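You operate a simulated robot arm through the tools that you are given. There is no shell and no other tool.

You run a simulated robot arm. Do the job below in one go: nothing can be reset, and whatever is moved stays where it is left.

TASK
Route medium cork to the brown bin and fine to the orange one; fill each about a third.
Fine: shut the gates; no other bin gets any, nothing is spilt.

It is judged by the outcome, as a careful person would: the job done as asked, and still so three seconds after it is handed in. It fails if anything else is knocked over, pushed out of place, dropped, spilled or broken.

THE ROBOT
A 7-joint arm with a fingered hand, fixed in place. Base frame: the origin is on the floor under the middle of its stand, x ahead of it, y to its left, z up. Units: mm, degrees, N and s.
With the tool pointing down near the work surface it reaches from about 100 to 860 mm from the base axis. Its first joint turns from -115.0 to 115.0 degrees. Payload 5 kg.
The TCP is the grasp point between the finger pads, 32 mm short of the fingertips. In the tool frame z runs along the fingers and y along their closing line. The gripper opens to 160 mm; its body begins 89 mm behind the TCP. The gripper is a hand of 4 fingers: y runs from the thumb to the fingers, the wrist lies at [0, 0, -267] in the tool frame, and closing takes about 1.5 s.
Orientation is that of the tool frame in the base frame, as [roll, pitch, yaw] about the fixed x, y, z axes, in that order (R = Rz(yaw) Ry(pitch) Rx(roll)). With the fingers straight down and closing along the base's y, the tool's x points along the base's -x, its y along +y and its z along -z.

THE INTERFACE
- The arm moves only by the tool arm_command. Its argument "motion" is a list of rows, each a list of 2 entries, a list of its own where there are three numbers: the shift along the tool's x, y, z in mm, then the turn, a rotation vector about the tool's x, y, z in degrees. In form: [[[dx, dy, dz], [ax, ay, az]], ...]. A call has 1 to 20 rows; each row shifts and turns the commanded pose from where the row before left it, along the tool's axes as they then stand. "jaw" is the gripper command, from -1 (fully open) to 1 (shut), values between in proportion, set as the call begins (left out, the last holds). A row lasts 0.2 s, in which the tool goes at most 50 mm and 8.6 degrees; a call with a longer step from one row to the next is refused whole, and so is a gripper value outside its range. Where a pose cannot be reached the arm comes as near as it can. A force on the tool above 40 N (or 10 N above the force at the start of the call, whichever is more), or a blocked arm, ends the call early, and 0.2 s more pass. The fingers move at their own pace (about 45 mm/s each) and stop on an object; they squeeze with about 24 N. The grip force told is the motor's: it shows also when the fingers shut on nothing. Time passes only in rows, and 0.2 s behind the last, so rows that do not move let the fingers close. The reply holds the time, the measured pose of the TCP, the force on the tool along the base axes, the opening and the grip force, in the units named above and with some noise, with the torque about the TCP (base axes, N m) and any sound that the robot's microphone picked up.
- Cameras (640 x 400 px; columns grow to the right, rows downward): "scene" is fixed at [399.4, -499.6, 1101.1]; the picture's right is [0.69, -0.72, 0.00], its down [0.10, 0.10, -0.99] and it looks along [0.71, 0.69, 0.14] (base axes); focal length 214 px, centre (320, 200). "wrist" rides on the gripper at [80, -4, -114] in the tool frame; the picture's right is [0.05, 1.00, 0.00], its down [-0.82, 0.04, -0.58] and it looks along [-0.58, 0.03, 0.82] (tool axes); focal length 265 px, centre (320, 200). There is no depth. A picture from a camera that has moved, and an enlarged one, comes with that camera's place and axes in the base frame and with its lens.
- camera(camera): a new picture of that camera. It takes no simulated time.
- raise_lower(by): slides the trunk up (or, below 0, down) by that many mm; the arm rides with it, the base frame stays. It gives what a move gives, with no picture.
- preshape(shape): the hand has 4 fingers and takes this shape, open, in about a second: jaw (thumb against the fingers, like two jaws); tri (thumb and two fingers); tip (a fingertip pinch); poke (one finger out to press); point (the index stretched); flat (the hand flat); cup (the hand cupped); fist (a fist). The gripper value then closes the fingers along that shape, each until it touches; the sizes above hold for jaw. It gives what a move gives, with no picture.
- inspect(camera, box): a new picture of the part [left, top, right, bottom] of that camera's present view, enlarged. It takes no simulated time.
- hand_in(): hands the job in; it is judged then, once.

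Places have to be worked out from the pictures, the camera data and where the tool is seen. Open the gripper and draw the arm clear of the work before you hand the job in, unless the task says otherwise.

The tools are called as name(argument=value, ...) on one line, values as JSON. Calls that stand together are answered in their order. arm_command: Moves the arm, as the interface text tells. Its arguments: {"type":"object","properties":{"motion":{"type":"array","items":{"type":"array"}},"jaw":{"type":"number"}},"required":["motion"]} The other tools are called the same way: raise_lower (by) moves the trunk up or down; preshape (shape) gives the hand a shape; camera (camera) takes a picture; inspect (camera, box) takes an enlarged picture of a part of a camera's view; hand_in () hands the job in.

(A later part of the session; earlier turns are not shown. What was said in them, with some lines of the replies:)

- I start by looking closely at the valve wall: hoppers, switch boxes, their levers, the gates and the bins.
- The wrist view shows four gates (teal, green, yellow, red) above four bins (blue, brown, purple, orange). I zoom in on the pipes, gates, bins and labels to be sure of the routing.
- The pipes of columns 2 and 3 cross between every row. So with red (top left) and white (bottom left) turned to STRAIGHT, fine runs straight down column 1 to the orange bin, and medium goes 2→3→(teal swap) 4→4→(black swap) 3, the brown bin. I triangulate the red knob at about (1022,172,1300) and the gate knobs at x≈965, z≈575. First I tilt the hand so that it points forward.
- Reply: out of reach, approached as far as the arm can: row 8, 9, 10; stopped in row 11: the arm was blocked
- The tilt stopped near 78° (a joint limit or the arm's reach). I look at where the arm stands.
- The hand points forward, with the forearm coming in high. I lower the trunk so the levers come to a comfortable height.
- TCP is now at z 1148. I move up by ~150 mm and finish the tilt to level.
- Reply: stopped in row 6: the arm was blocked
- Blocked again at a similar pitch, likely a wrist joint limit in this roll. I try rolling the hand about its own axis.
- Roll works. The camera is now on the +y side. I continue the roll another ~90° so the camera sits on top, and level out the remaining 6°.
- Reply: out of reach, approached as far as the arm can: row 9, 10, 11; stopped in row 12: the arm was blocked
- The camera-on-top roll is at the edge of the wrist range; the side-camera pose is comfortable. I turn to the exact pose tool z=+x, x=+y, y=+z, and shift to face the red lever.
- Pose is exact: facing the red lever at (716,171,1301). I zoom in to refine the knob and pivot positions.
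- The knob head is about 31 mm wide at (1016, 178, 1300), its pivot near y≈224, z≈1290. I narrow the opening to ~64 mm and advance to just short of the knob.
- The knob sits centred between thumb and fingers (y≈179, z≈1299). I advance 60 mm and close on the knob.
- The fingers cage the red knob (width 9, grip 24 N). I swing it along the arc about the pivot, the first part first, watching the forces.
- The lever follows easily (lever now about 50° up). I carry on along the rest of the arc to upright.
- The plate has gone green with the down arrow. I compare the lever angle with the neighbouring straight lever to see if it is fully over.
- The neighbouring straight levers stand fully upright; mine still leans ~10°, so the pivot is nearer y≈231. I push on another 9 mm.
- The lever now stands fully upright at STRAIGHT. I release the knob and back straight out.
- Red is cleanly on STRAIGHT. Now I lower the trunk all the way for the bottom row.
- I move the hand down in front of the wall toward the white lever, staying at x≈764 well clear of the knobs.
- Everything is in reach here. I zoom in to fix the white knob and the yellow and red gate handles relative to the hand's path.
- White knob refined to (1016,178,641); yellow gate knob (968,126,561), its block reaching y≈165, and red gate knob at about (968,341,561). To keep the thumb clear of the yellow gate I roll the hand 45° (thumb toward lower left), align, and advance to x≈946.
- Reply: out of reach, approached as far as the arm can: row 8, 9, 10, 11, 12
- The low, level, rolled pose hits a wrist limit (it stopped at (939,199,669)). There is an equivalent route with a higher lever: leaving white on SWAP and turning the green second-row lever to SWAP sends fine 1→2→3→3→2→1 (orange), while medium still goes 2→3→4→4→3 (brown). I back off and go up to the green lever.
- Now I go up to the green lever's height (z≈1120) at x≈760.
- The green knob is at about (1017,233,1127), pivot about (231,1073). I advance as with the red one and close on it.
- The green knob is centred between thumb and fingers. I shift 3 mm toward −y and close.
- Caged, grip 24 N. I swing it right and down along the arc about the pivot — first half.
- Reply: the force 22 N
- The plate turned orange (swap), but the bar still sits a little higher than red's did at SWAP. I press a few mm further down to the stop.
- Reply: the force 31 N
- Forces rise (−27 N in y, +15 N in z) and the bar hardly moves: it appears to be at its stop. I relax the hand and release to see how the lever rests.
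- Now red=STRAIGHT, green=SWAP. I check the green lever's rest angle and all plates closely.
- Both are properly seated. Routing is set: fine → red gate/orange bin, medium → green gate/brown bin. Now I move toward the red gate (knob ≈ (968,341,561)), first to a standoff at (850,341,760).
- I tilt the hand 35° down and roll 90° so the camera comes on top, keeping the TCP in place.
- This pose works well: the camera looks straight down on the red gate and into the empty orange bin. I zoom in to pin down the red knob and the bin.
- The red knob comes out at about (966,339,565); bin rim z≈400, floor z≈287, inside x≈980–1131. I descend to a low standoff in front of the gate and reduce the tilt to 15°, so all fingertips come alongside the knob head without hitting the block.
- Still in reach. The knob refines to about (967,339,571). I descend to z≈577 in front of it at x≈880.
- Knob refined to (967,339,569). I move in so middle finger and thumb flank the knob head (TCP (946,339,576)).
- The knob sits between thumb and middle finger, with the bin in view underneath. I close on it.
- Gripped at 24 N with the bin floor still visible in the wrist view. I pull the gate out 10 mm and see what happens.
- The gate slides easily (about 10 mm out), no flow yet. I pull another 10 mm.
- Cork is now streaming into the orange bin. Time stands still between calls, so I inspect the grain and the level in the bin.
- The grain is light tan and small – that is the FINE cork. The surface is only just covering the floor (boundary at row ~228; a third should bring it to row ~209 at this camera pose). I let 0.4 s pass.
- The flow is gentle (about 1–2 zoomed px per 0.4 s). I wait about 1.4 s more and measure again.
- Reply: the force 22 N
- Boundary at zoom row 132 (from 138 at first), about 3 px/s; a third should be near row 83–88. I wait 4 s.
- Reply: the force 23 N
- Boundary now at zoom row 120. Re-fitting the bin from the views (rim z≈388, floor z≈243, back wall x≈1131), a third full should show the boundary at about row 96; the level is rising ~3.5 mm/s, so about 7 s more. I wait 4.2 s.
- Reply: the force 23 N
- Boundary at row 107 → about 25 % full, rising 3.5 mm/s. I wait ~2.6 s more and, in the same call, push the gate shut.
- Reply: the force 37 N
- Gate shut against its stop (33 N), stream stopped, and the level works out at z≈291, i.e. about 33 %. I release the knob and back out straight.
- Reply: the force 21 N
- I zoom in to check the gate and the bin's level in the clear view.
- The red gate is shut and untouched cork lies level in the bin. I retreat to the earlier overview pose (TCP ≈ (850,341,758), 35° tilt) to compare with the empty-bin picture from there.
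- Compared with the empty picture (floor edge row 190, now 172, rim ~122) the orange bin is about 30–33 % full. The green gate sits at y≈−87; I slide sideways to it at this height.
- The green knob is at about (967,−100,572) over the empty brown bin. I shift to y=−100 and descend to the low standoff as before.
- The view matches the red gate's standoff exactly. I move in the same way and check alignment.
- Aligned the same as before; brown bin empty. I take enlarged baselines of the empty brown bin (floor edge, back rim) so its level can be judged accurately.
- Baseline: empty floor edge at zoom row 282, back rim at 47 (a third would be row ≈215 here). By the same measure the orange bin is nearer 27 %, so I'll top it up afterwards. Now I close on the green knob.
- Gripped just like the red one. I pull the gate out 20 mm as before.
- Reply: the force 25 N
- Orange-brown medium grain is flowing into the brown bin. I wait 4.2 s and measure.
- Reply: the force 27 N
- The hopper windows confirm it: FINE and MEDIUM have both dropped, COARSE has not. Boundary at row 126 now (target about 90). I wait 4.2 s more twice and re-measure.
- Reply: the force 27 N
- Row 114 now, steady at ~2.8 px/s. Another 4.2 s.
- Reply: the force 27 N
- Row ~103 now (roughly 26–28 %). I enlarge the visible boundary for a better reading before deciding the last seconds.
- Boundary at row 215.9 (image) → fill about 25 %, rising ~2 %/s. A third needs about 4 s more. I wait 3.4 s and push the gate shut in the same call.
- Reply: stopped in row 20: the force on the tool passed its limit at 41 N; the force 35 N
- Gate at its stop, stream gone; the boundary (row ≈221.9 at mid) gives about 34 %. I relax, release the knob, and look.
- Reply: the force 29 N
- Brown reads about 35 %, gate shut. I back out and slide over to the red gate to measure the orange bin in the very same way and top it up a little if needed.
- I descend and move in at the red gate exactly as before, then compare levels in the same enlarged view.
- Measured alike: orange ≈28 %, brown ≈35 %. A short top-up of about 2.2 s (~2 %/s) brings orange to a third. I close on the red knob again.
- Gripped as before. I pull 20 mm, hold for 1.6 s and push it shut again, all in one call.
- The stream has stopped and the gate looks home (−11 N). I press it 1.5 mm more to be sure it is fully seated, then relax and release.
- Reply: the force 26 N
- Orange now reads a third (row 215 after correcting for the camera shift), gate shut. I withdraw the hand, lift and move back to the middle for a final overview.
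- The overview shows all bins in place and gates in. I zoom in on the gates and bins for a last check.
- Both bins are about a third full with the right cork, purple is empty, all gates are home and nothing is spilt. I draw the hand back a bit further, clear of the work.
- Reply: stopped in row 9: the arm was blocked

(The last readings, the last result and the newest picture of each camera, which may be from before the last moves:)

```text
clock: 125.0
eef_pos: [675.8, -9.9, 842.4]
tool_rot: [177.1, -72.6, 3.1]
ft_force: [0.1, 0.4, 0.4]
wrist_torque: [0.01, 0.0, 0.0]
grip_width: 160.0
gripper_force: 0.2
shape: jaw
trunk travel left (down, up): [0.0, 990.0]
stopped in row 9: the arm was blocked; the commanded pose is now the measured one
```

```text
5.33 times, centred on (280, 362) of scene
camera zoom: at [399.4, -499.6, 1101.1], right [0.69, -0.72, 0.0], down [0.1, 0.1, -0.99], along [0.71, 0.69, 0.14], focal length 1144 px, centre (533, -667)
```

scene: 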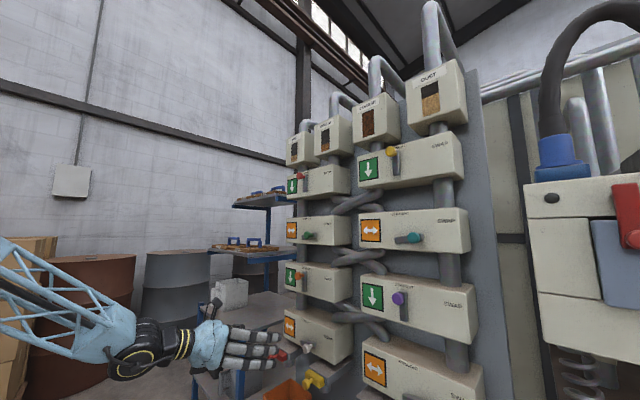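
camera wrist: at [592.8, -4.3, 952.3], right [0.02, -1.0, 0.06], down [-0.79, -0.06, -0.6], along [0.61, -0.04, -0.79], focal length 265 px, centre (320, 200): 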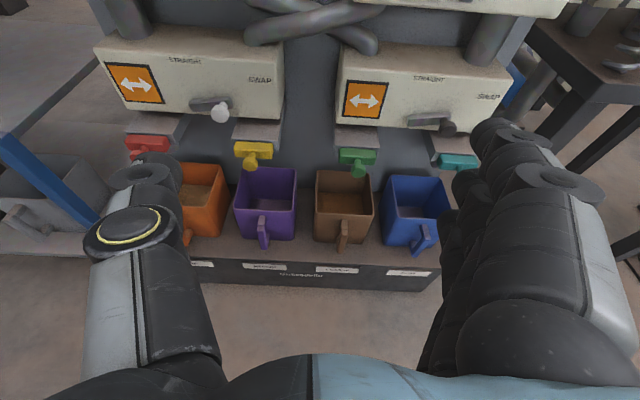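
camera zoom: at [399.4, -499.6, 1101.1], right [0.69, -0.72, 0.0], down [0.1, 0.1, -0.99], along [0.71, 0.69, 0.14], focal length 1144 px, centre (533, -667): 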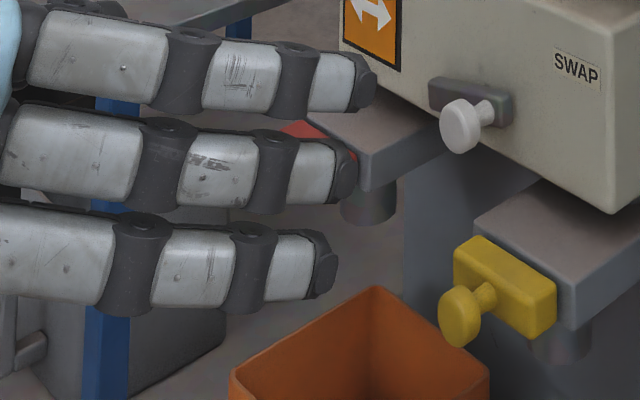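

The hand is open and clear (it only met a joint limit; no contact forces). Purple and blue are empty, orange and brown about a third full, all four gates shut. I hand in.

hand_in()

```text
The job is handed in.
```

The job is handed in. Fine cork is in the orange bin and medium cork is in the brown bin. By my measurements from the wrist camera, orange is about 33% full and brown about 35%.

- **Routing:** I turned the red lever (top left) to STRAIGHT and the green lever (second row left) to SWAP. I had first planned to turn the white lever, but the wrist could not reach it, so I used the green one. It gives the same route.
- **Gates:** The red and green gates are pushed back to their stops, and I never opened the yellow or teal ones. Both streams had stopped when I looked afterwards.
- **Other bins:** Purple and blue were empty in the last pictures. I saw no spillage and nothing knocked or moved.
- **Top-up:** Orange measured about 28% after its first fill, so I opened the red gate for about two more seconds to bring it up to a third.
- **Arm:** The hand is open and clear of the work. While backing off, the arm reported being blocked once. I saw no contact force, so I took it for a joint limit.
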